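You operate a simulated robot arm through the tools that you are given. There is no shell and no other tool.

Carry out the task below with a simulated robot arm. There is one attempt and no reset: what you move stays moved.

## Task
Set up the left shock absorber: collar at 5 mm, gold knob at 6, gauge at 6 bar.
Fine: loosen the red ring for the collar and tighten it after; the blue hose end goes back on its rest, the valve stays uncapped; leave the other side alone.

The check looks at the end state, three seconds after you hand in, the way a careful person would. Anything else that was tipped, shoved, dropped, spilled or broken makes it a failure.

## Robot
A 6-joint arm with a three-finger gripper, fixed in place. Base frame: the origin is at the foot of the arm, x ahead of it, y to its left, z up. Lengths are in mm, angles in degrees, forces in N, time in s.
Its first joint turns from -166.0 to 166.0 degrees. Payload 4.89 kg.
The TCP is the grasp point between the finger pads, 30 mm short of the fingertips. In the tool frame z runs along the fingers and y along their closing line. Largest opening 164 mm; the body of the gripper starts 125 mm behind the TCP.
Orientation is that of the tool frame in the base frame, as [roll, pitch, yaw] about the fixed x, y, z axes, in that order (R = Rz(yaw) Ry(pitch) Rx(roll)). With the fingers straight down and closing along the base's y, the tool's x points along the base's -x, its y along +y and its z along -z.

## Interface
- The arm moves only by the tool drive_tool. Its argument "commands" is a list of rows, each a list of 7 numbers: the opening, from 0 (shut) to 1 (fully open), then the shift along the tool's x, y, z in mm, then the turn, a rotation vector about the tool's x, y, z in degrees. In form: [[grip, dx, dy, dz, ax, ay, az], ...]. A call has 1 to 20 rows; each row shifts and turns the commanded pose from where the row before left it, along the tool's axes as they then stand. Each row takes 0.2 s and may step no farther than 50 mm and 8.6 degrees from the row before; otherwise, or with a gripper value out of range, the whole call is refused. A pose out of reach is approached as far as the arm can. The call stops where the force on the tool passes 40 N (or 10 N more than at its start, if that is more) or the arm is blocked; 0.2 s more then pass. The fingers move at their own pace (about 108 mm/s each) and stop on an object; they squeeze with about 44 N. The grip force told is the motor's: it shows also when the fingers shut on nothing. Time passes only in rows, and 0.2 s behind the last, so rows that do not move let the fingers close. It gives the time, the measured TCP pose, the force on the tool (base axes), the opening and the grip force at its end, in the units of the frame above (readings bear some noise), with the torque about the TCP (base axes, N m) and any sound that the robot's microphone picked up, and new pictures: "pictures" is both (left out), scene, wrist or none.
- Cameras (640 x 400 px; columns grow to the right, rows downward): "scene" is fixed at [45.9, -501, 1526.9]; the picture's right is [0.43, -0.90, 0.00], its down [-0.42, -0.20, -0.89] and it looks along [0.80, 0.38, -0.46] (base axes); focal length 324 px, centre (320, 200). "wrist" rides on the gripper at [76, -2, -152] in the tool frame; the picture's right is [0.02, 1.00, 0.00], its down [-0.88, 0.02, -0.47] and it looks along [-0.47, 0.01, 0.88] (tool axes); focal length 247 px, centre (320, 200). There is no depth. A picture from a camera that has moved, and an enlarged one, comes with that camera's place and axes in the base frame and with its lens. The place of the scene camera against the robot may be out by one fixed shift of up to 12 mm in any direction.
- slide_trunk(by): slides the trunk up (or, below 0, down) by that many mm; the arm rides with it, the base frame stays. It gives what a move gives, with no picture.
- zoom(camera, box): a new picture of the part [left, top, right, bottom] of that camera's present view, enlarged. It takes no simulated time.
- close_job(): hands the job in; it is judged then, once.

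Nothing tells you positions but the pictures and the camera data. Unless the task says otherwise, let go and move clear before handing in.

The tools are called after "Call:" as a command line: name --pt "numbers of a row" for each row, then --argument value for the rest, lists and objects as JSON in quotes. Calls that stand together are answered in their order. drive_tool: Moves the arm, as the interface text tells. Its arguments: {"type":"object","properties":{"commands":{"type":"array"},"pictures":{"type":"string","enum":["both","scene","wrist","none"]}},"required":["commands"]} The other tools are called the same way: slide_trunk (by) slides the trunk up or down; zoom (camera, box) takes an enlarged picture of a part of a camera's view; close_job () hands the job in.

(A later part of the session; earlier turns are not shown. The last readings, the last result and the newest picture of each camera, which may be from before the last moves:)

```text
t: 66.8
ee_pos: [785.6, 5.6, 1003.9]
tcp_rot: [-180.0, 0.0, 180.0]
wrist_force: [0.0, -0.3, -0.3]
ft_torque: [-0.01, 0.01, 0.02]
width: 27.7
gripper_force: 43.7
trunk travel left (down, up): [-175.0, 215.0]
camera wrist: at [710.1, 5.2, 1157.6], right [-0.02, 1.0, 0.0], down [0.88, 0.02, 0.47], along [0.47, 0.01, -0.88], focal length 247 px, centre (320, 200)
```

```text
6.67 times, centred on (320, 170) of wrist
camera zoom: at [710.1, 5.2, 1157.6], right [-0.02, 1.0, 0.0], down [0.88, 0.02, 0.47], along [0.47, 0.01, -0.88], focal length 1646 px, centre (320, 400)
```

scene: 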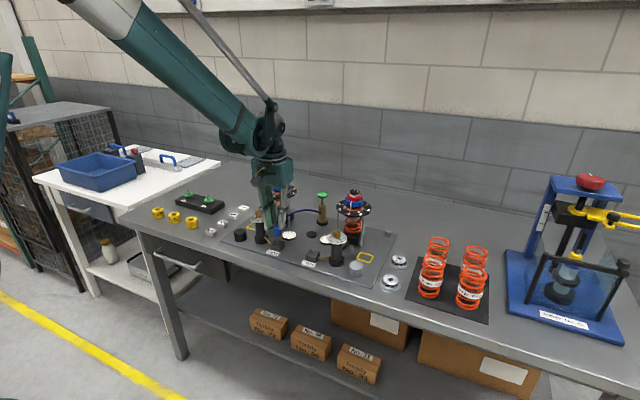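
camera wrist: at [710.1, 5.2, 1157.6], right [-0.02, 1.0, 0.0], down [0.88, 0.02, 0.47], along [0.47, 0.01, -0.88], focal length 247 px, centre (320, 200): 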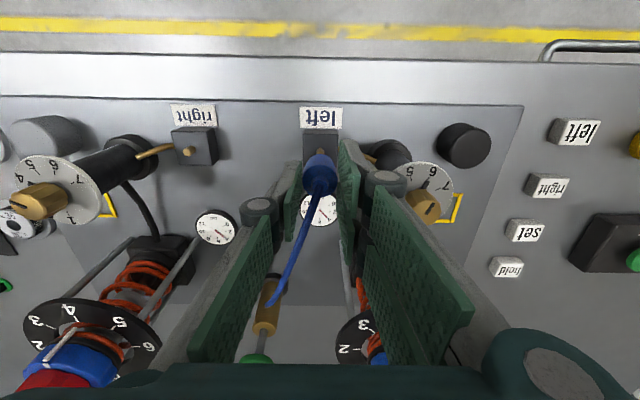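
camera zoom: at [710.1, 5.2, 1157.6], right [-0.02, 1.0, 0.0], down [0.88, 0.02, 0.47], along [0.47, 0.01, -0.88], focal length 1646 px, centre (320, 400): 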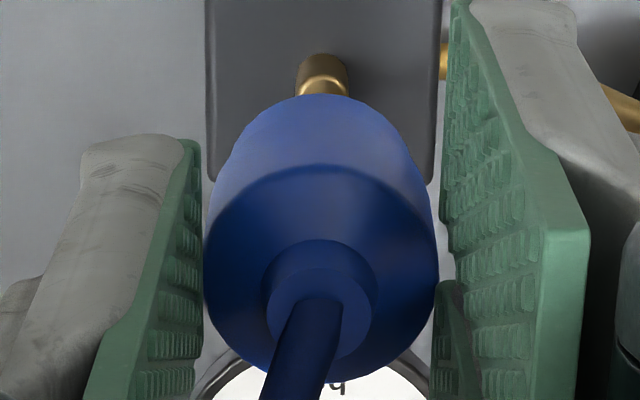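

By solving both views together, the nipple is about 5.5 mm nearer the robot than the fitting, with a gap of about 20 mm. I'll move back 5 mm and recheck.

Call:
drive_tool --pt "0.1 2.5 0.2 0 0 0 0" --pt "0.1 2.5 0.1 0 0 0 0" --pt "0.1 0 0 0 0 0 0" --pictures "both"

Call:
zoom --camera "scene" --box '[268, 205, 298, 245]'

Call:
zoom --camera "wrist" --box '[300, 130, 340, 190]'

```text
t: 67.6
ee_pos: [781.6, 5.9, 1005.0]
tcp_rot: [-179.9, -0.1, 179.9]
wrist_force: [0.2, 1.3, -0.9]
ft_torque: [0.0, 0.02, 0.02]
width: 28.0
gripper_force: 44.0
trunk travel left (down, up): [-175.0, 215.0]
camera wrist: at [705.3, 5.7, 1158.8], right [-0.02, 1.0, 0.0], down [0.88, 0.02, 0.47], along [0.47, 0.01, -0.88], focal length 247 px, centre (320, 200)
```

scene: 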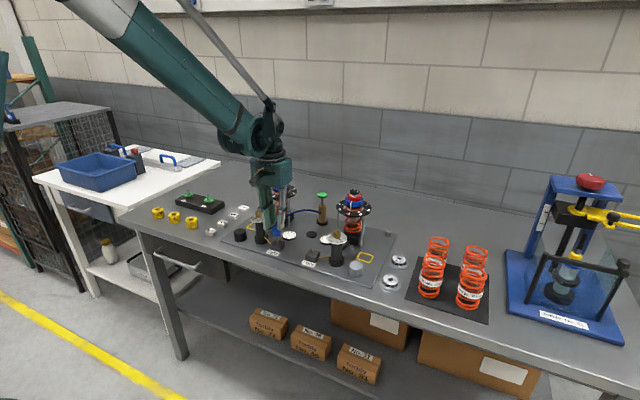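
wrist: 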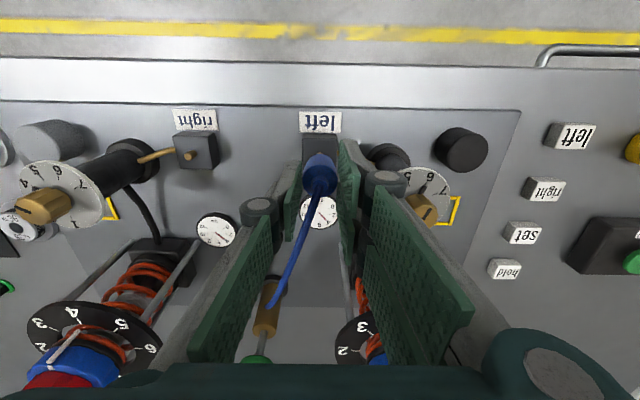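

```text
10.00 times, centred on (283, 225) of scene
camera zoom: at [45.9, -501.0, 1526.9], right [0.43, -0.9, 0.0], down [-0.42, -0.2, -0.89], along [0.8, 0.38, -0.46], focal length 3236 px, centre (690, -50)
```

zoom: 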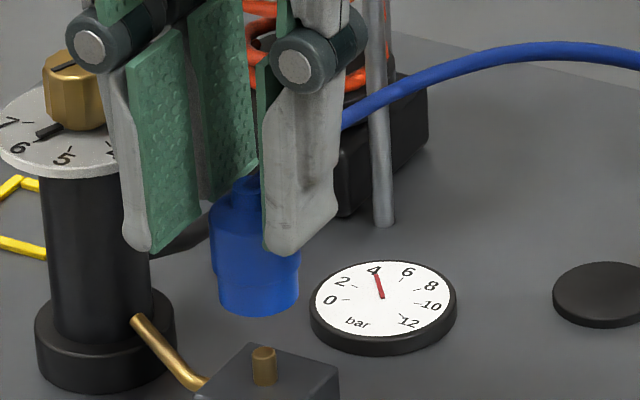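

```text
6.67 times, centred on (320, 160) of wrist
camera zoom: at [705.3, 5.7, 1158.8], right [-0.02, 1.0, 0.0], down [0.88, 0.02, 0.47], along [0.47, 0.01, -0.88], focal length 1646 px, centre (320, 467)
```

zoom: 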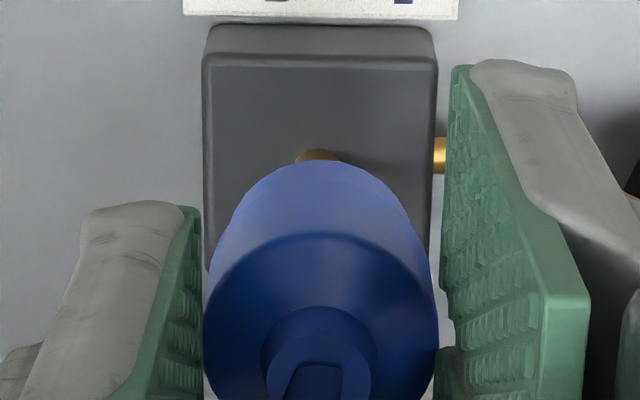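

The fitting is now aligned over the nipple to within about 0.5 mm. I'll trim y by -0.5 and descend to just above it.

Call:
drive_tool --pt "0.1 0 -0.5 0 0 0 0" --pt "0.1 0 0 6 0 0 0" --pt "0.1 0 0 6 0 0 0" --pt "0.1 0 0 5 0 0 0" --pt "0.1 0 0 0 0 0 0" --pictures "both"

Call:
zoom --camera "scene" --box '[268, 205, 298, 245]'

Call:
zoom --camera "wrist" --box '[280, 120, 360, 200]'

```text
t: 68.8
ee_pos: [782.2, 4.5, 988.4]
tcp_rot: [180.0, -0.1, 179.9]
wrist_force: [0.0, 0.3, -0.6]
ft_torque: [-0.01, 0.03, 0.03]
width: 28.0
gripper_force: 43.9
trunk travel left (down, up): [-175.0, 215.0]
camera wrist: at [706.3, 4.3, 1141.5], right [-0.02, 1.0, 0.0], down [0.88, 0.02, 0.47], along [0.47, 0.01, -0.88], focal length 247 px, centre (320, 200)
```

scene: 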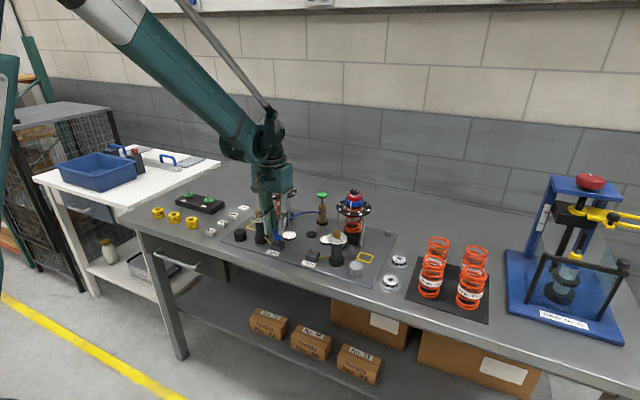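
wrist: 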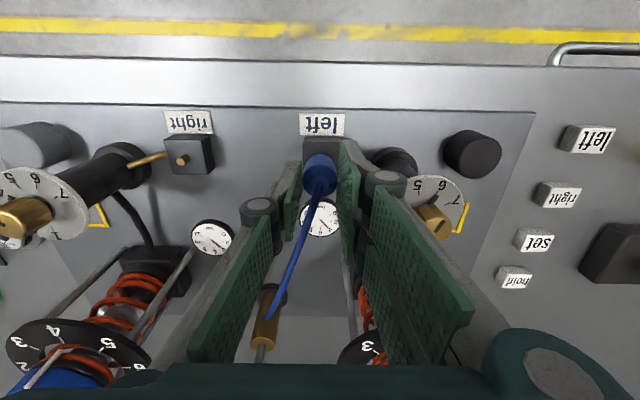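

```text
10.00 times, centred on (283, 225) of scene
camera zoom: at [45.9, -501.0, 1526.9], right [0.43, -0.9, 0.0], down [-0.42, -0.2, -0.89], along [0.8, 0.38, -0.46], focal length 3236 px, centre (690, -50)
```

zoom: 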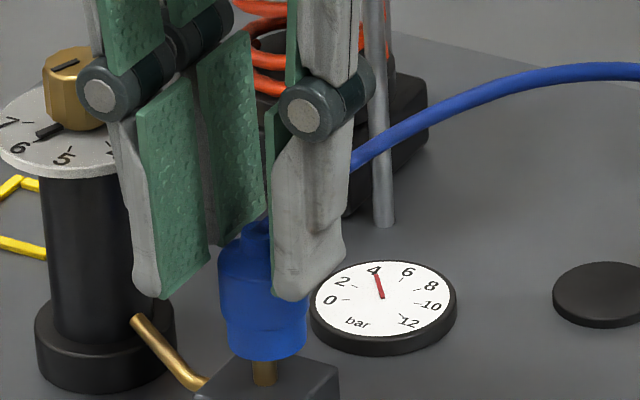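

```text
5.00 times, centred on (320, 160) of wrist
camera zoom: at [706.3, 4.3, 1141.5], right [-0.02, 1.0, 0.0], down [0.88, 0.02, 0.47], along [0.47, 0.01, -0.88], focal length 1235 px, centre (320, 400)
```

zoom: 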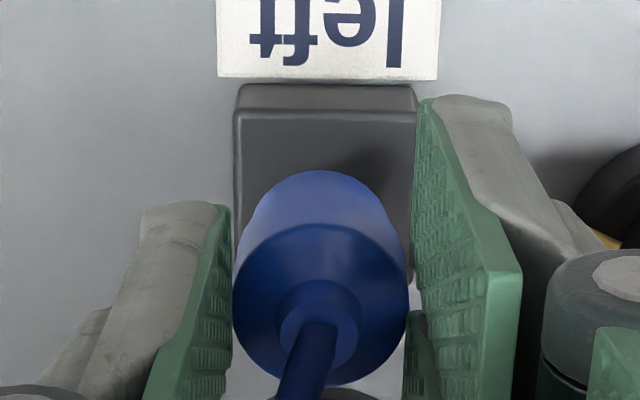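

Call:
drive_tool --pt "0.1 0.5 0.7 0 0 0 0" --pt "0.1 0 0 2 0 0 0" --pt "0.1 0 0 2 0 0 0" --pt "0.1 0 0 0 0 0 0" --pictures "both"

Call:
zoom --camera "scene" --box '[268, 205, 298, 245]'

```text
t: 69.8
ee_pos: [782.8, 5.1, 982.8]
tcp_rot: [-180.0, -0.1, 179.9]
wrist_force: [-0.3, 0.9, -1.0]
ft_torque: [-0.01, 0.01, 0.01]
width: 28.1
gripper_force: 44.0
trunk travel left (down, up): [-175.0, 215.0]
camera wrist: at [706.6, 5.4, 1137.6], right [-0.02, 1.0, 0.0], down [0.88, 0.02, 0.47], along [0.47, 0.01, -0.88], focal length 247 px, centre (320, 200)
```

scene: 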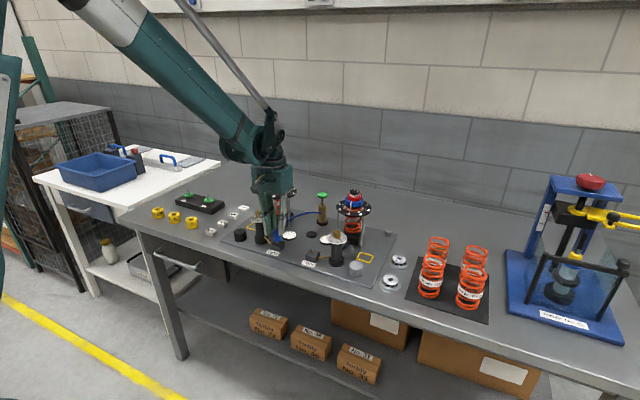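
wrist: 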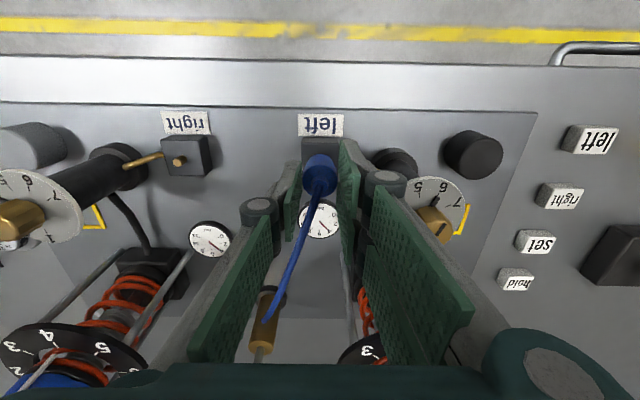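

```text
10.00 times, centred on (283, 225) of scene
camera zoom: at [45.9, -501.0, 1526.9], right [0.43, -0.9, 0.0], down [-0.42, -0.2, -0.89], along [0.8, 0.38, -0.46], focal length 3236 px, centre (690, -50)
```

zoom: 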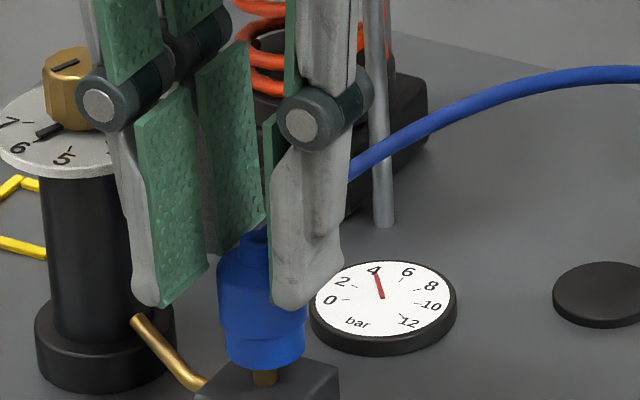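

Call:
drive_tool --pt "0.1 0 0 2 0 0 0" --pt "0.1 0 0 2 0 0 0" --pt "0.1 0 0 0 0 0 0" --pictures "wrist"

Call:
zoom --camera "scene" --box '[268, 205, 298, 245]'

```text
t: 70.6
ee_pos: [781.4, 4.0, 979.8]
tcp_rot: [-179.9, -0.1, 179.9]
wrist_force: [0.0, -1.0, -1.1]
ft_torque: [0.01, 0.01, 0.01]
width: 27.8
gripper_force: 43.6
trunk travel left (down, up): [-175.0, 215.0]
camera wrist: at [705.8, 4.9, 1133.2], right [-0.02, 1.0, 0.0], down [0.88, 0.02, 0.47], along [0.47, 0.01, -0.88], focal length 247 px, centre (320, 200)
```

wrist: 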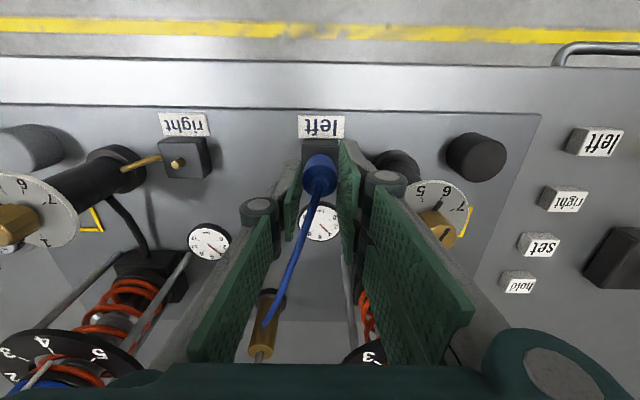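

```text
10.00 times, centred on (283, 225) of scene
camera zoom: at [45.9, -501.0, 1526.9], right [0.43, -0.9, 0.0], down [-0.42, -0.2, -0.89], along [0.8, 0.38, -0.46], focal length 3236 px, centre (690, -50)
```

zoom: 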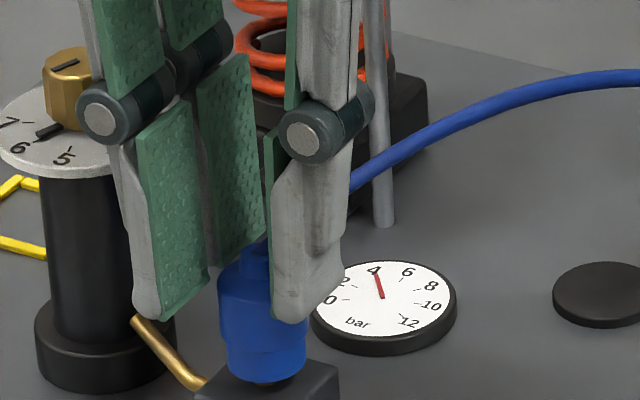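

The nipple is entering the socket with no force. I'll continue down to contact.

Call:
drive_tool --pt "0.1 0 0 2 0 0 0" --pt "0.1 0 0 1 0 0 0" --pt "0.1 0 0 0 0 0 0" --pictures "none"

Call:
zoom --camera "scene" --box '[268, 205, 298, 245]'

```text
t: 71.4
ee_pos: [782.4, 5.0, 976.9]
tcp_rot: [-180.0, -0.2, 179.8]
wrist_force: [0.0, 0.1, -1.2]
ft_torque: [-0.02, -0.04, -0.01]
width: 27.8
gripper_force: 44.1
trunk travel left (down, up): [-175.0, 215.0]
```

```text
10.00 times, centred on (283, 225) of scene
camera zoom: at [45.9, -501.0, 1526.9], right [0.43, -0.9, 0.0], down [-0.42, -0.2, -0.89], along [0.8, 0.38, -0.46], focal length 3236 px, centre (690, -50)
```

zoom: 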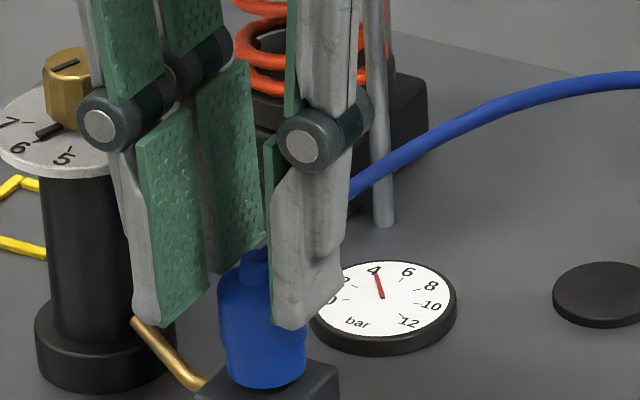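

Call:
drive_tool --pt "0.1 0 0 1 0 0 0" --pt "0.1 0 0 1 0 0 0" --pt "0.1 0 0 0 0 0 0" --pictures "none"

Call:
zoom --camera "scene" --box '[268, 205, 298, 245]'

```text
t: 72.2
ee_pos: [782.5, 4.7, 974.1]
tcp_rot: [-180.0, -0.2, 179.9]
wrist_force: [0.2, -0.6, -1.5]
ft_torque: [0.02, 0.0, -0.02]
width: 27.8
gripper_force: 44.7
trunk travel left (down, up): [-175.0, 215.0]
```

```text
10.00 times, centred on (283, 225) of scene
camera zoom: at [45.9, -501.0, 1526.9], right [0.43, -0.9, 0.0], down [-0.42, -0.2, -0.89], along [0.8, 0.38, -0.46], focal length 3236 px, centre (690, -50)
```

zoom: 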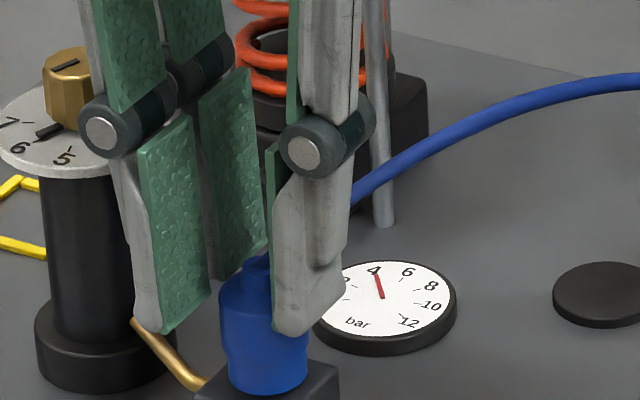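

Call:
drive_tool --pt "0.1 0 0 1 0 0 0" --pt "0.1 0 0 1 0 0 0" --pt "0.1 0 0 0 0 0 0" --pictures "none"

Call:
zoom --camera "scene" --box '[268, 205, 298, 245]'

```text
t: 73.0
ee_pos: [782.1, 4.8, 972.7]
tcp_rot: [180.0, -0.1, 179.9]
wrist_force: [0.4, -0.1, -1.7]
ft_torque: [-0.02, 0.0, 0.03]
width: 27.9
gripper_force: 43.9
trunk travel left (down, up): [-175.0, 215.0]
```

```text
10.00 times, centred on (283, 225) of scene
camera zoom: at [45.9, -501.0, 1526.9], right [0.43, -0.9, 0.0], down [-0.42, -0.2, -0.89], along [0.8, 0.38, -0.46], focal length 3236 px, centre (690, -50)
```

zoom: 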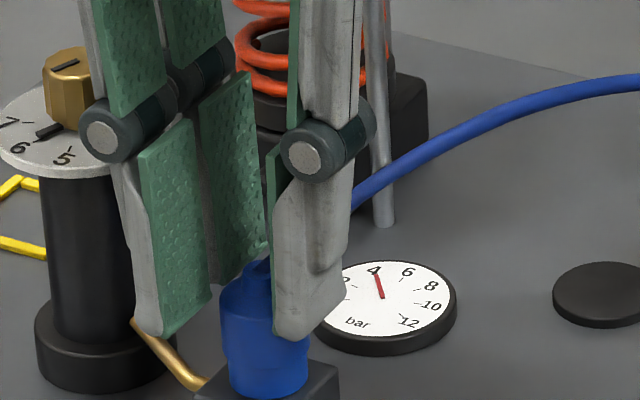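

Call:
drive_tool --pt "0.1 0 0 1 0 0 0" --pt "0.1 0 0 0 0 0 0" --pictures "wrist"

Call:
zoom --camera "wrist" --box '[280, 120, 440, 240]'

Call:
zoom --camera "scene" --box '[263, 215, 303, 255]'

```text
t: 73.6
ee_pos: [781.3, 3.6, 972.1]
tcp_rot: [180.0, -0.1, 179.9]
wrist_force: [-0.1, -1.2, -0.7]
ft_torque: [-0.01, -0.02, 0.06]
width: 27.7
gripper_force: 44.2
trunk travel left (down, up): [-175.0, 215.0]
camera wrist: at [705.5, 4.9, 1125.9], right [-0.02, 1.0, 0.0], down [0.88, 0.02, 0.47], along [0.47, 0.01, -0.88], focal length 247 px, centre (320, 200)
```

wrist: 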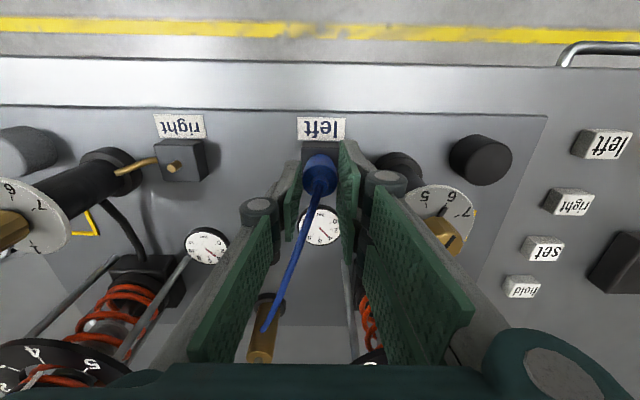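

```text
3.33 times, centred on (360, 180) of wrist
camera zoom: at [705.5, 4.9, 1125.9], right [-0.02, 1.0, 0.0], down [0.88, 0.02, 0.47], along [0.47, 0.01, -0.88], focal length 823 px, centre (187, 267)
```

zoom: 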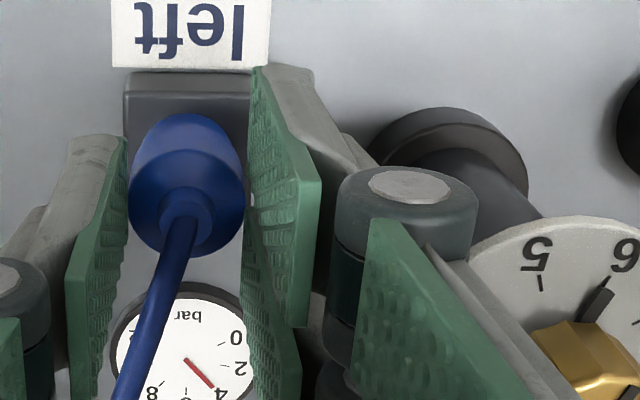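

```text
10.00 times, centred on (283, 235) of scene
camera zoom: at [45.9, -501.0, 1526.9], right [0.43, -0.9, 0.0], down [-0.42, -0.2, -0.89], along [0.8, 0.38, -0.46], focal length 3236 px, centre (690, -150)
```

zoom: 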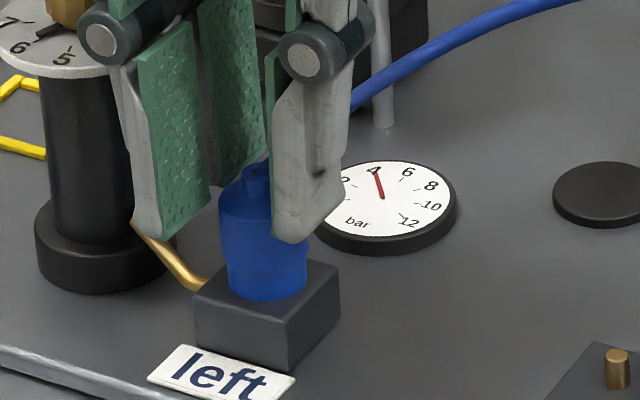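

Call:
drive_tool --pt "0.1 0 0 1 0 0 0" --pt "0.1 0 0 1 0 0 0" --pt "0.1 0 0 0 0 0 0" --pictures "none"

Call:
zoom --camera "scene" --box '[263, 215, 303, 255]'

```text
t: 74.4
ee_pos: [780.9, 3.7, 970.7]
tcp_rot: [180.0, 0.0, 179.9]
wrist_force: [6.4, 2.3, 37.5]
ft_torque: [0.09, -0.48, 0.04]
width: 27.7
gripper_force: 43.9
trunk travel left (down, up): [-175.0, 215.0]
```

```text
10.00 times, centred on (283, 235) of scene
camera zoom: at [45.9, -501.0, 1526.9], right [0.43, -0.9, 0.0], down [-0.42, -0.2, -0.89], along [0.8, 0.38, -0.46], focal length 3236 px, centre (690, -150)
```

zoom: 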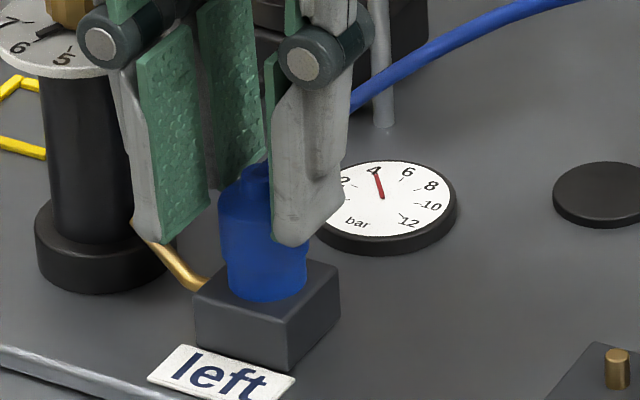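

It is firmly seated on the block at 37 N. I'll ease off a little and open the gripper gently.

Call:
drive_tool --pt "0.1 0 0 -0.8 0 0 0" --pt "0.1 0 0 0 0 0 0" --pictures "none"

Call:
drive_tool --pt "0.18 0 0 0 0 0 0" --pt "0.24 0 0 0 0 0 0" --pt "0.24 0 0 0 0 0 0" --pictures "both"

Call:
zoom --camera "scene" --box '[263, 215, 303, 255]'

Call:
zoom --camera "wrist" --box '[280, 120, 440, 240]'

```text
t: 75.0
ee_pos: [780.7, 4.6, 969.8]
tcp_rot: [-179.9, -0.1, 179.9]
wrist_force: [7.2, 5.0, 29.9]
ft_torque: [0.21, -0.5, 0.01]
width: 27.7
gripper_force: 44.2
trunk travel left (down, up): [-175.0, 215.0]
```

```text
t: 75.8
ee_pos: [781.0, 5.1, 971.2]
tcp_rot: [180.0, -0.1, 179.8]
wrist_force: [0.4, 0.2, 0.2]
ft_torque: [-0.01, 0.0, -0.05]
width: 39.2
gripper_force: 0.0
trunk travel left (down, up): [-175.0, 215.0]
camera wrist: at [705.3, 4.5, 1124.0], right [-0.02, 1.0, 0.0], down [0.88, 0.02, 0.47], along [0.47, 0.01, -0.88], focal length 247 px, centre (320, 200)
```

scene: 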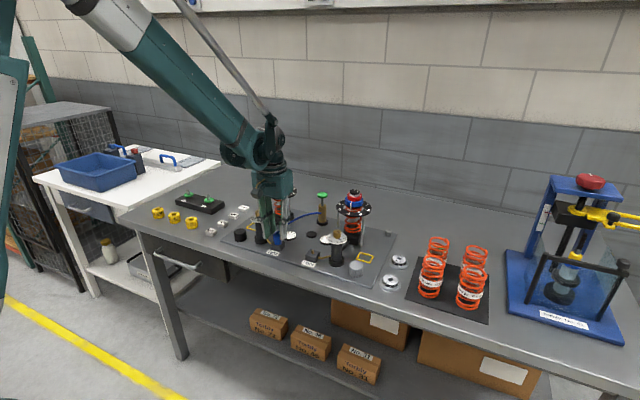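
wrist: 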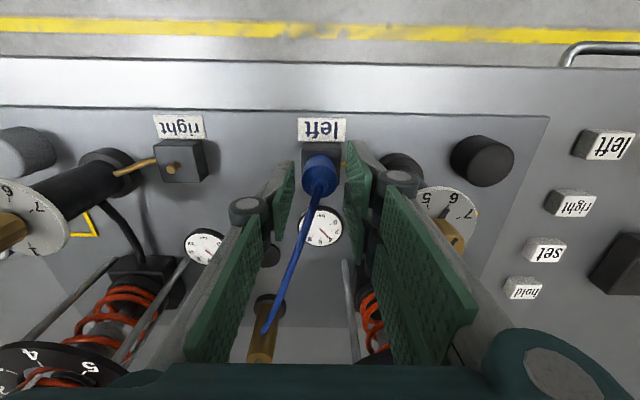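

```text
10.00 times, centred on (283, 235) of scene
camera zoom: at [45.9, -501.0, 1526.9], right [0.43, -0.9, 0.0], down [-0.42, -0.2, -0.89], along [0.8, 0.38, -0.46], focal length 3236 px, centre (690, -150)
```

zoom: 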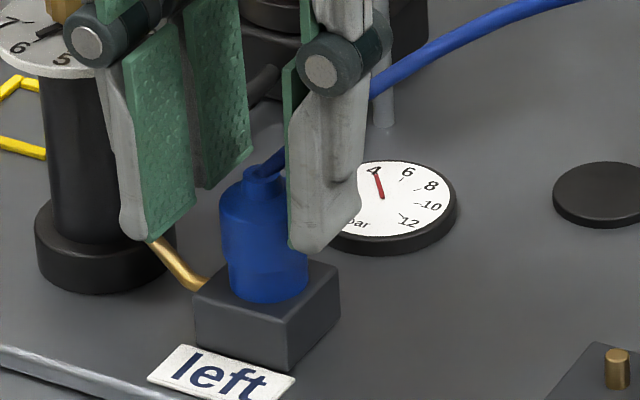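

```text
3.33 times, centred on (360, 180) of wrist
camera zoom: at [705.3, 4.5, 1124.0], right [-0.02, 1.0, 0.0], down [0.88, 0.02, 0.47], along [0.47, 0.01, -0.88], focal length 823 px, centre (187, 267)
```

zoom: 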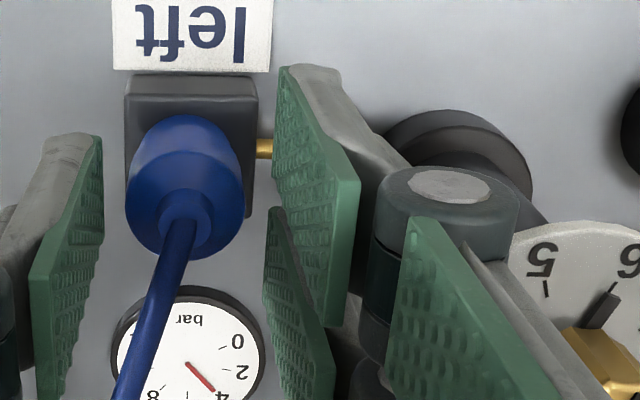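

The fitting stands on the valve by itself. I'll rise, close the gripper and move over to the pump handle.

Call:
drive_tool --pt "0.24 0 0 -20 0 0 0" --pt "0.24 0 0 -30 0 0 0" --pt "0.24 0 0 -30 0 0 0" --pt "0.24 0 0 -30 0 0 0" --pt "0.1 -40 -12.8 0 0 0 0" --pt "0 -40 -12.8 0 0 0 0" --pt "0 -40 -12.8 0 0 0 0" --pt "0 -40 -12.8 0 0 0 0" --pt "0 0 0 0 0 0 0" --pictures "both"

Call:
zoom --camera "scene" --box '[250, 170, 350, 260]'

Call:
zoom --camera "wrist" --box '[240, 140, 400, 260]'

```text
t: 77.8
ee_pos: [942.9, -46.9, 1080.7]
tcp_rot: [180.0, -0.1, 179.9]
wrist_force: [0.7, 0.4, -0.8]
ft_torque: [0.02, 0.1, -0.04]
width: 0.0
gripper_force: 44.3
trunk travel left (down, up): [-175.0, 215.0]
camera wrist: at [866.6, -46.9, 1235.1], right [-0.02, 1.0, 0.0], down [0.88, 0.02, 0.47], along [0.47, 0.01, -0.88], focal length 247 px, centre (320, 200)
```

scene: 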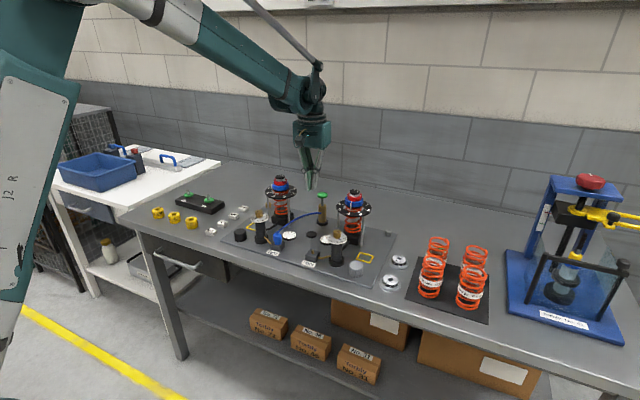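
wrist: 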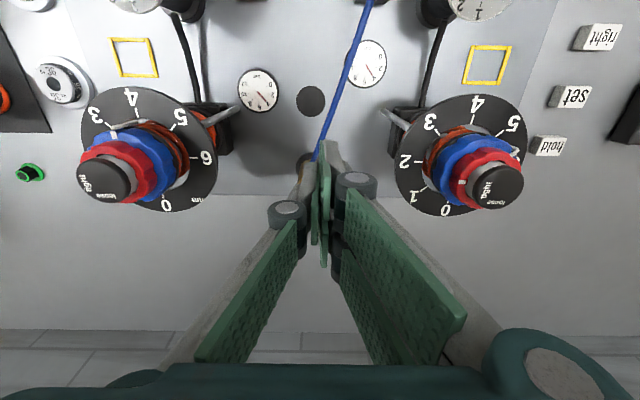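

```text
4.44 times, centred on (300, 215) of scene
camera zoom: at [45.9, -501.0, 1526.9], right [0.43, -0.9, 0.0], down [-0.42, -0.2, -0.89], along [0.8, 0.38, -0.46], focal length 1438 px, centre (409, 133)
```

zoom: 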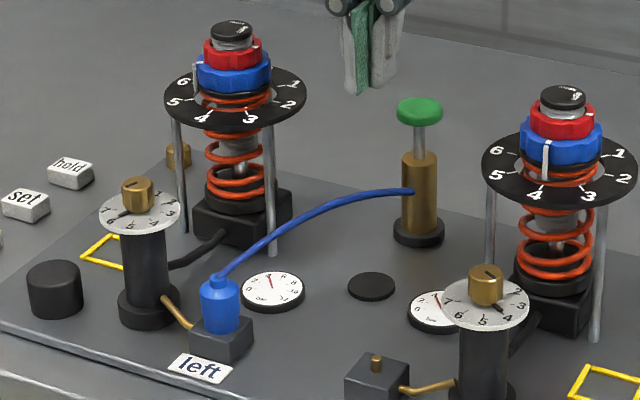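

```text
3.33 times, centred on (320, 200) of wrist
camera zoom: at [866.6, -46.9, 1235.1], right [-0.02, 1.0, 0.0], down [0.88, 0.02, 0.47], along [0.47, 0.01, -0.88], focal length 823 px, centre (320, 200)
```

zoom: 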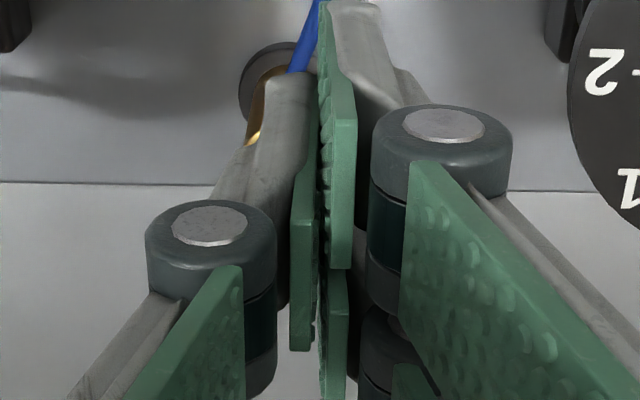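

Call:
zoom --camera "scene" --box '[290, 150, 350, 230]'

```text
5.00 times, centred on (320, 190) of scene
camera zoom: at [45.9, -501.0, 1526.9], right [0.43, -0.9, 0.0], down [-0.42, -0.2, -0.89], along [0.8, 0.38, -0.46], focal length 1618 px, centre (320, 250)
```

zoom: 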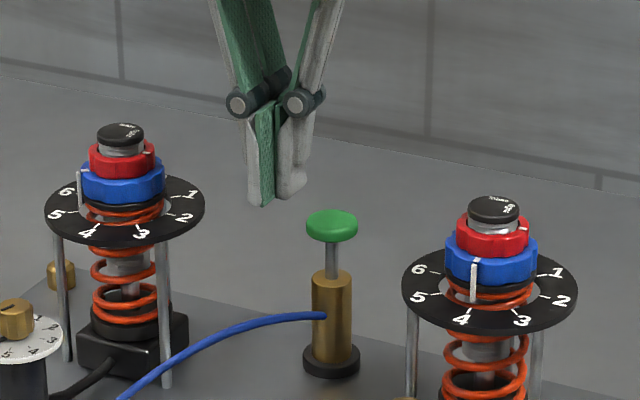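

I need a better fix on the pump handle, so I'll open the fingers here for a clear view.

Call:
drive_tool --pt "0.45 0 -13 0 0 0 0" --pt "0.45 0 0 0 0 0 0" --pt "0.45 0 0 0 0 0 0" --pictures "wrist"

Call:
zoom --camera "wrist" --box '[240, 120, 400, 240]'

```text
t: 78.6
ee_pos: [942.1, -59.6, 1080.8]
tcp_rot: [179.9, -0.2, 179.9]
wrist_force: [0.5, 0.3, -0.3]
ft_torque: [0.04, -0.03, 0.0]
width: 73.8
gripper_force: 0.1
trunk travel left (down, up): [-175.0, 215.0]
camera wrist: at [866.2, -59.9, 1234.3], right [-0.02, 1.0, 0.0], down [0.88, 0.02, 0.47], along [0.47, 0.01, -0.88], focal length 247 px, centre (320, 200)
```

wrist: 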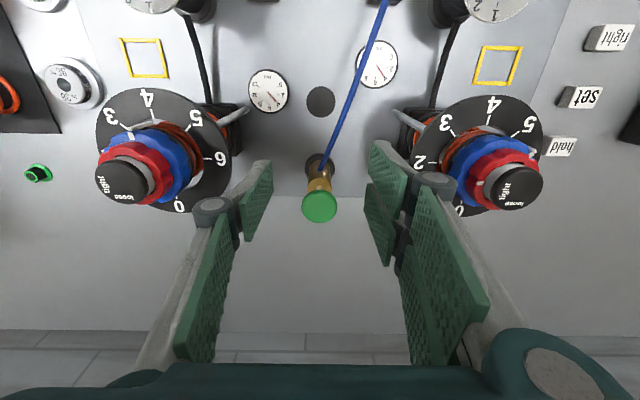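

```text
3.33 times, centred on (320, 180) of wrist
camera zoom: at [866.2, -59.9, 1234.3], right [-0.02, 1.0, 0.0], down [0.88, 0.02, 0.47], along [0.47, 0.01, -0.88], focal length 823 px, centre (320, 267)
```

zoom: 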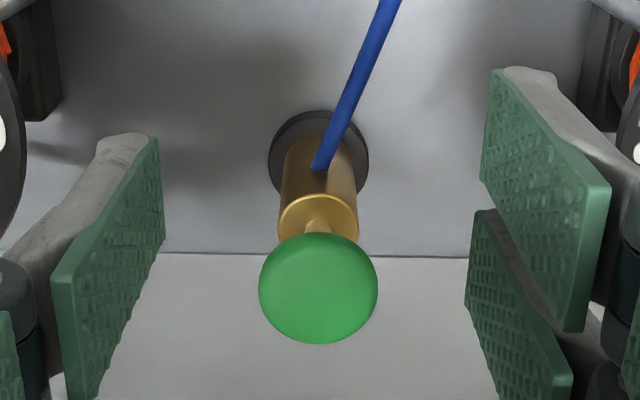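

The handle axis is at about (987, -60) with its top at z≈1017, and the pump body top is at z≈966. I'll close the fingers and move above the handle.

Call:
drive_tool --pt "0.1 -22 0 0 0 0 0" --pt "0 -23 0 0 0 0 0" --pt "0 0 0 0 0 0 0" --pt "0 0 0 0 0 0 0" --pictures "both"

Call:
zoom --camera "scene" --box '[290, 150, 350, 230]'

```text
t: 79.6
ee_pos: [987.2, -58.1, 1080.3]
tcp_rot: [-180.0, -0.2, 179.9]
wrist_force: [0.1, 0.3, 0.0]
ft_torque: [0.0, 0.07, -0.01]
width: 0.2
gripper_force: 44.2
trunk travel left (down, up): [-175.0, 215.0]
camera wrist: at [910.5, -58.6, 1232.7], right [-0.02, 1.0, 0.0], down [0.88, 0.02, 0.47], along [0.47, 0.01, -0.88], focal length 247 px, centre (320, 200)
```

scene: 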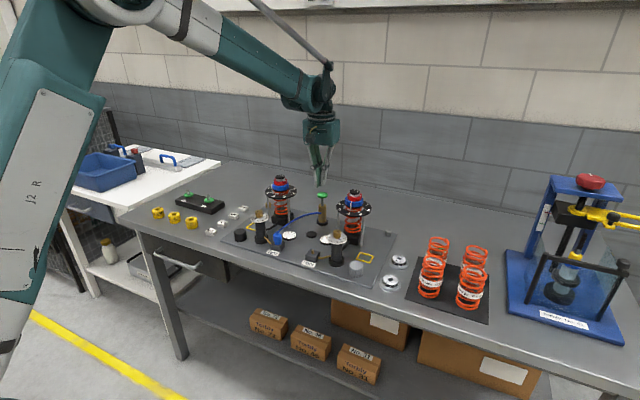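
wrist: 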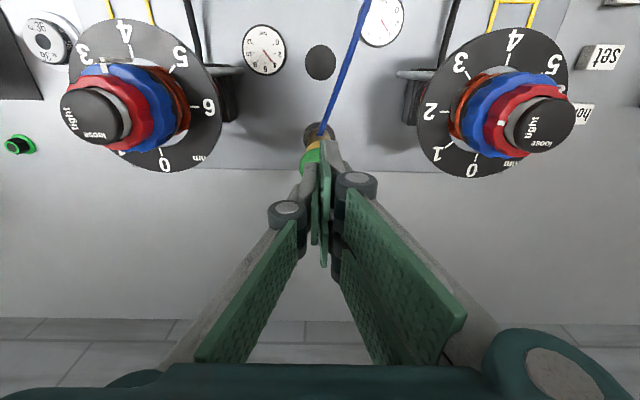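

```text
5.00 times, centred on (320, 190) of scene
camera zoom: at [45.9, -501.0, 1526.9], right [0.43, -0.9, 0.0], down [-0.42, -0.2, -0.89], along [0.8, 0.38, -0.46], focal length 1618 px, centre (320, 250)
```

zoom: 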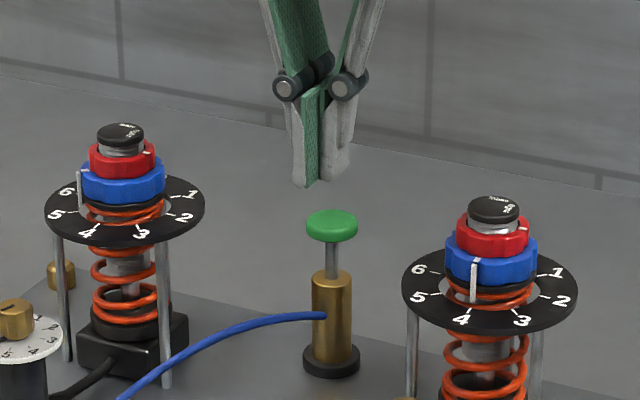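

Call:
drive_tool --pt "0 -3 -1.5 10 0 0 0" --pt "0 0 0 10 0 0 0" --pt "0 0 0 8 0 0 0" --pt "0 0 0 0 0 0 0" --pictures "both"

Call:
zoom --camera "scene" --box '[300, 160, 350, 230]'

Call:
zoom --camera "wrist" --box '[260, 80, 400, 200]'

```text
t: 80.6
ee_pos: [989.8, -61.4, 1051.5]
tcp_rot: [180.0, -0.2, 179.9]
wrist_force: [0.6, -0.3, 0.0]
ft_torque: [0.02, 0.01, 0.01]
width: 0.0
gripper_force: 43.3
trunk travel left (down, up): [-175.0, 215.0]
camera wrist: at [914.2, -60.7, 1205.6], right [-0.02, 1.0, 0.0], down [0.88, 0.02, 0.47], along [0.47, 0.01, -0.88], focal length 247 px, centre (320, 200)
```

scene: 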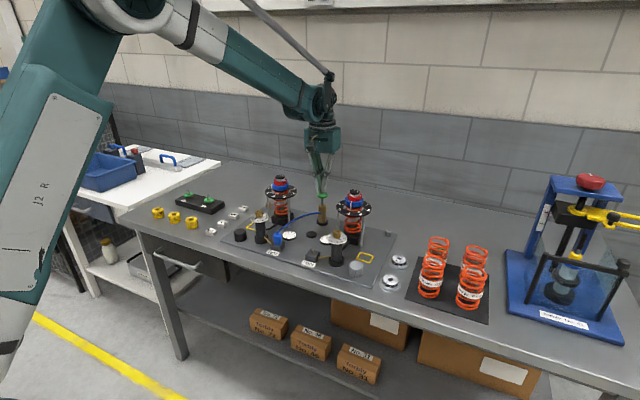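
wrist: 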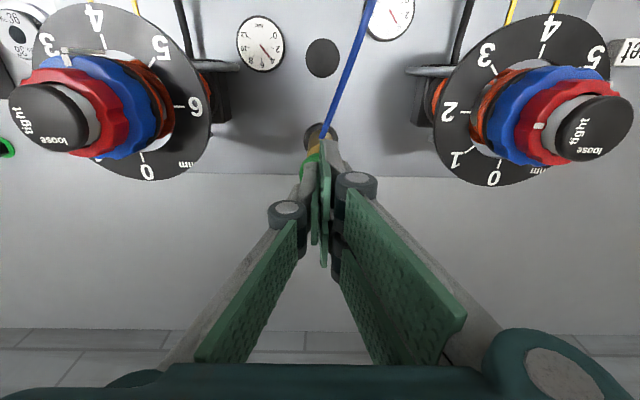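

```text
5.71 times, centred on (325, 195) of scene
camera zoom: at [45.9, -501.0, 1526.9], right [0.43, -0.9, 0.0], down [-0.42, -0.2, -0.89], along [0.8, 0.38, -0.46], focal length 1849 px, centre (291, 229)
```

zoom: 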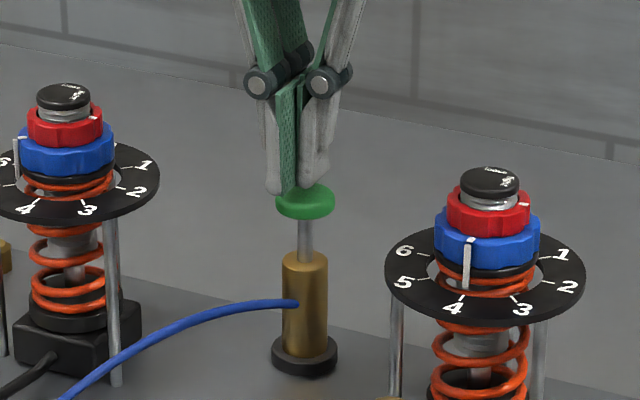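

```text
3.33 times, centred on (330, 140) of wrist
camera zoom: at [914.2, -60.7, 1205.6], right [-0.02, 1.0, 0.0], down [0.88, 0.02, 0.47], along [0.47, 0.01, -0.88], focal length 823 px, centre (287, 400)
```

zoom: 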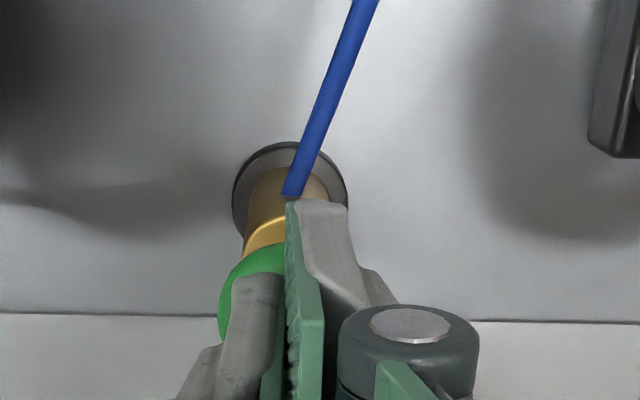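

Call:
drive_tool --pt "0 -4 -2 0 0 0 0" --pt "0 0 0 3 0 0 0" --pt "0 0 0 3 0 0 0" --pt "0 0 0 0 0 0 0" --pictures "none"

Call:
zoom --camera "scene" --box '[300, 160, 350, 230]'

```text
t: 81.6
ee_pos: [993.4, -62.2, 1045.5]
tcp_rot: [-180.0, 0.0, 179.9]
wrist_force: [0.2, 0.3, 0.0]
ft_torque: [0.01, 0.0, -0.03]
width: 0.1
gripper_force: 44.1
trunk travel left (down, up): [-175.0, 215.0]
```

```text
5.71 times, centred on (325, 195) of scene
camera zoom: at [45.9, -501.0, 1526.9], right [0.43, -0.9, 0.0], down [-0.42, -0.2, -0.89], along [0.8, 0.38, -0.46], focal length 1849 px, centre (291, 229)
```

zoom: 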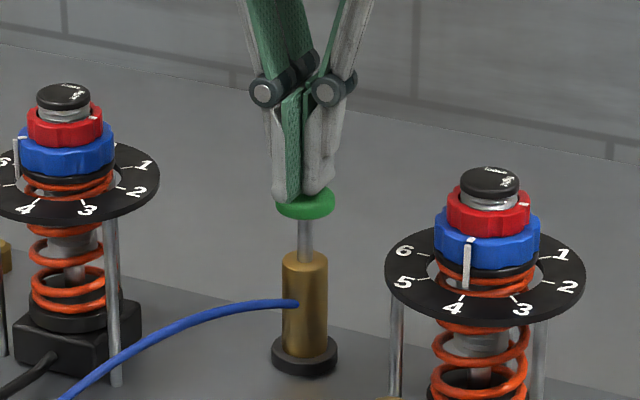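

Call:
drive_tool --pt "0 0 0 2 0 0 0" --pt "0 0 0 2 0 0 0" --pt "0 0 0 0 0 0 0" --pictures "none"

```text
t: 82.4
ee_pos: [994.2, -63.3, 1041.4]
tcp_rot: [-179.9, 0.0, 179.9]
wrist_force: [0.7, 0.3, 0.7]
ft_torque: [0.01, 0.01, -0.05]
width: 0.0
gripper_force: 44.2
trunk travel left (down, up): [-175.0, 215.0]
```

Call:
drive_tool --pt "0 0 0 2 0 0 0" --pt "0 0 0 2 0 0 0" --pt "0 0 0 0 0 0 0" --pictures "wrist"

Call:
zoom --camera "scene" --box '[300, 160, 350, 230]'

```text
t: 83.2
ee_pos: [993.4, -62.9, 1038.7]
tcp_rot: [180.0, -0.1, 179.9]
wrist_force: [0.5, 0.4, 0.7]
ft_torque: [-0.02, 0.01, 0.02]
width: 0.1
gripper_force: 43.9
trunk travel left (down, up): [-175.0, 215.0]
camera wrist: at [918.0, -63.1, 1191.9], right [-0.02, 1.0, 0.0], down [0.88, 0.02, 0.47], along [0.47, 0.01, -0.88], focal length 247 px, centre (320, 200)
```

wrist: 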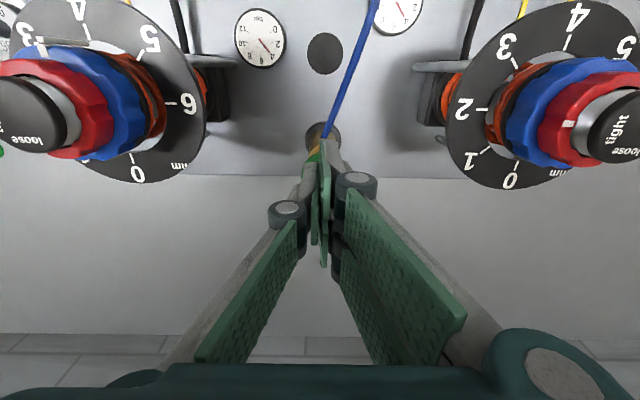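

```text
5.71 times, centred on (325, 195) of scene
camera zoom: at [45.9, -501.0, 1526.9], right [0.43, -0.9, 0.0], down [-0.42, -0.2, -0.89], along [0.8, 0.38, -0.46], focal length 1849 px, centre (291, 229)
```

zoom: 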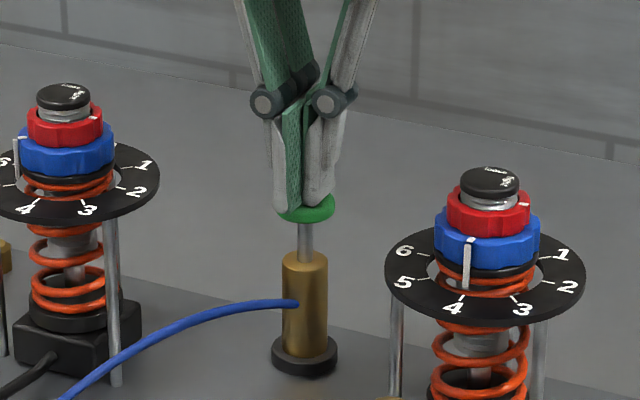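

Call:
drive_tool --pt "0 0 0 2 0 0 0" --pt "0 0 0 2 0 0 0" --pt "0 0 0 0 0 0 0" --pictures "none"

Call:
zoom --camera "scene" --box '[310, 175, 335, 210]'

```text
t: 84.0
ee_pos: [993.5, -61.9, 1034.4]
tcp_rot: [180.0, -0.1, 179.9]
wrist_force: [1.8, -0.1, 2.5]
ft_torque: [0.01, -0.04, -0.03]
width: 0.0
gripper_force: 43.8
trunk travel left (down, up): [-175.0, 215.0]
```

```text
11.43 times, centred on (322, 192) of scene
camera zoom: at [45.9, -501.0, 1526.9], right [0.43, -0.9, 0.0], down [-0.42, -0.2, -0.89], along [0.8, 0.38, -0.46], focal length 3698 px, centre (291, 286)
```

zoom: 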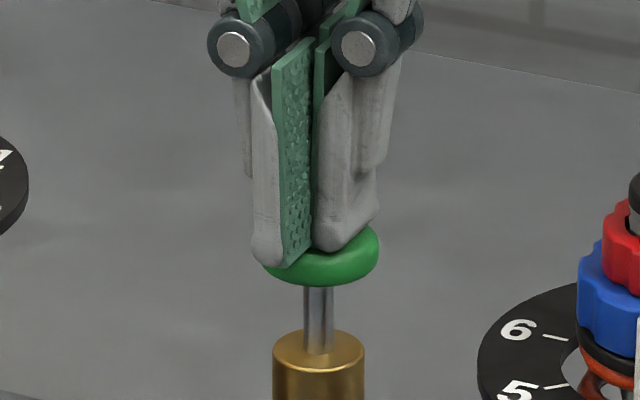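

Contact: the handle is moving down under a light force. I'll press further and watch the left gauge.

Call:
drive_tool --pt "0 0 0 4 0 0 0" --pt "0 0 0 4 0 0 0" --pt "0 0 0 0 0 0 0" --pictures "wrist"

Call:
zoom --camera "scene" --box '[310, 175, 335, 210]'

Call:
zoom --camera "scene" --box '[275, 225, 305, 245]'

Call:
zoom --camera "wrist" --box '[220, 0, 440, 80]'

```text
t: 84.8
ee_pos: [992.3, -64.4, 1026.8]
tcp_rot: [179.9, -0.2, 179.9]
wrist_force: [-0.2, 2.1, 4.4]
ft_torque: [0.08, 0.0, 0.02]
width: 0.0
gripper_force: 43.8
trunk travel left (down, up): [-175.0, 215.0]
camera wrist: at [916.6, -63.5, 1180.6], right [-0.02, 1.0, 0.0], down [0.88, 0.02, 0.47], along [0.47, 0.01, -0.88], focal length 247 px, centre (320, 200)
```

wrist: 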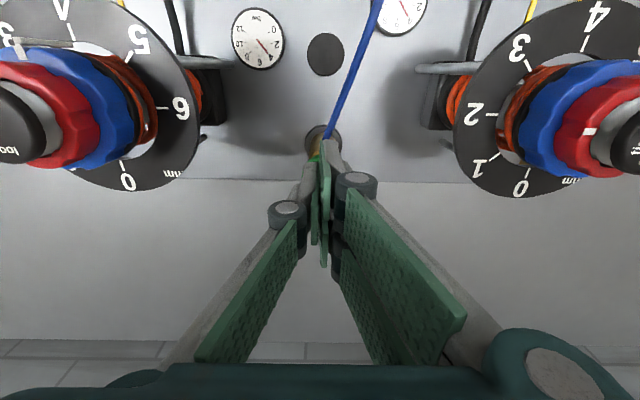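

```text
11.43 times, centred on (322, 192) of scene
camera zoom: at [45.9, -501.0, 1526.9], right [0.43, -0.9, 0.0], down [-0.42, -0.2, -0.89], along [0.8, 0.38, -0.46], focal length 3698 px, centre (291, 286)
```

zoom: 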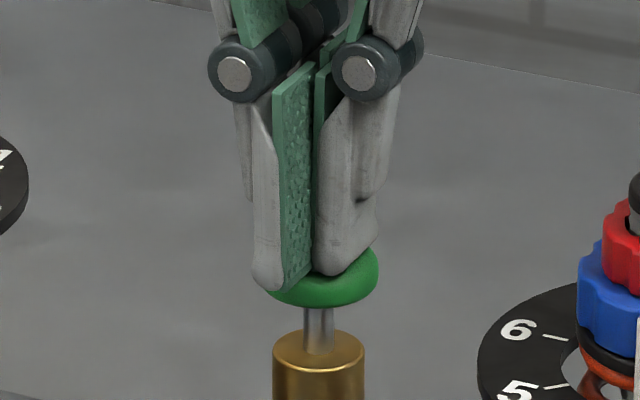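

```text
16.00 times, centred on (290, 235) of scene
camera zoom: at [45.9, -501.0, 1526.9], right [0.43, -0.9, 0.0], down [-0.42, -0.2, -0.89], along [0.8, 0.38, -0.46], focal length 5177 px, centre (800, -360)
```

zoom: 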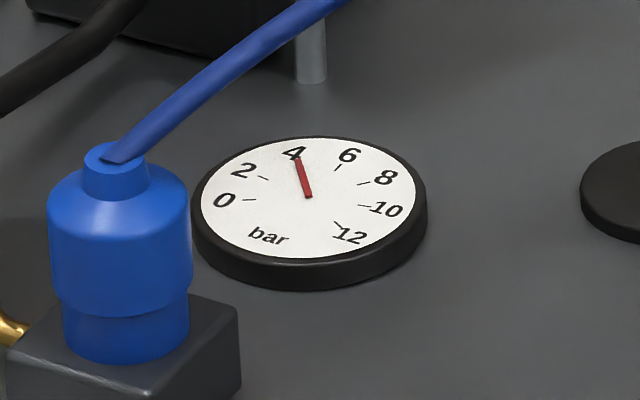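

```text
2.91 times, centred on (330, 40) of wrist
camera zoom: at [916.6, -63.5, 1180.6], right [-0.02, 1.0, 0.0], down [0.88, 0.02, 0.47], along [0.47, 0.01, -0.88], focal length 718 px, centre (291, 666)
```

zoom: 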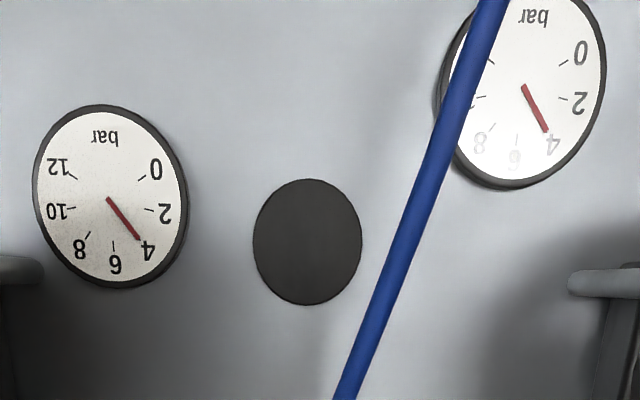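

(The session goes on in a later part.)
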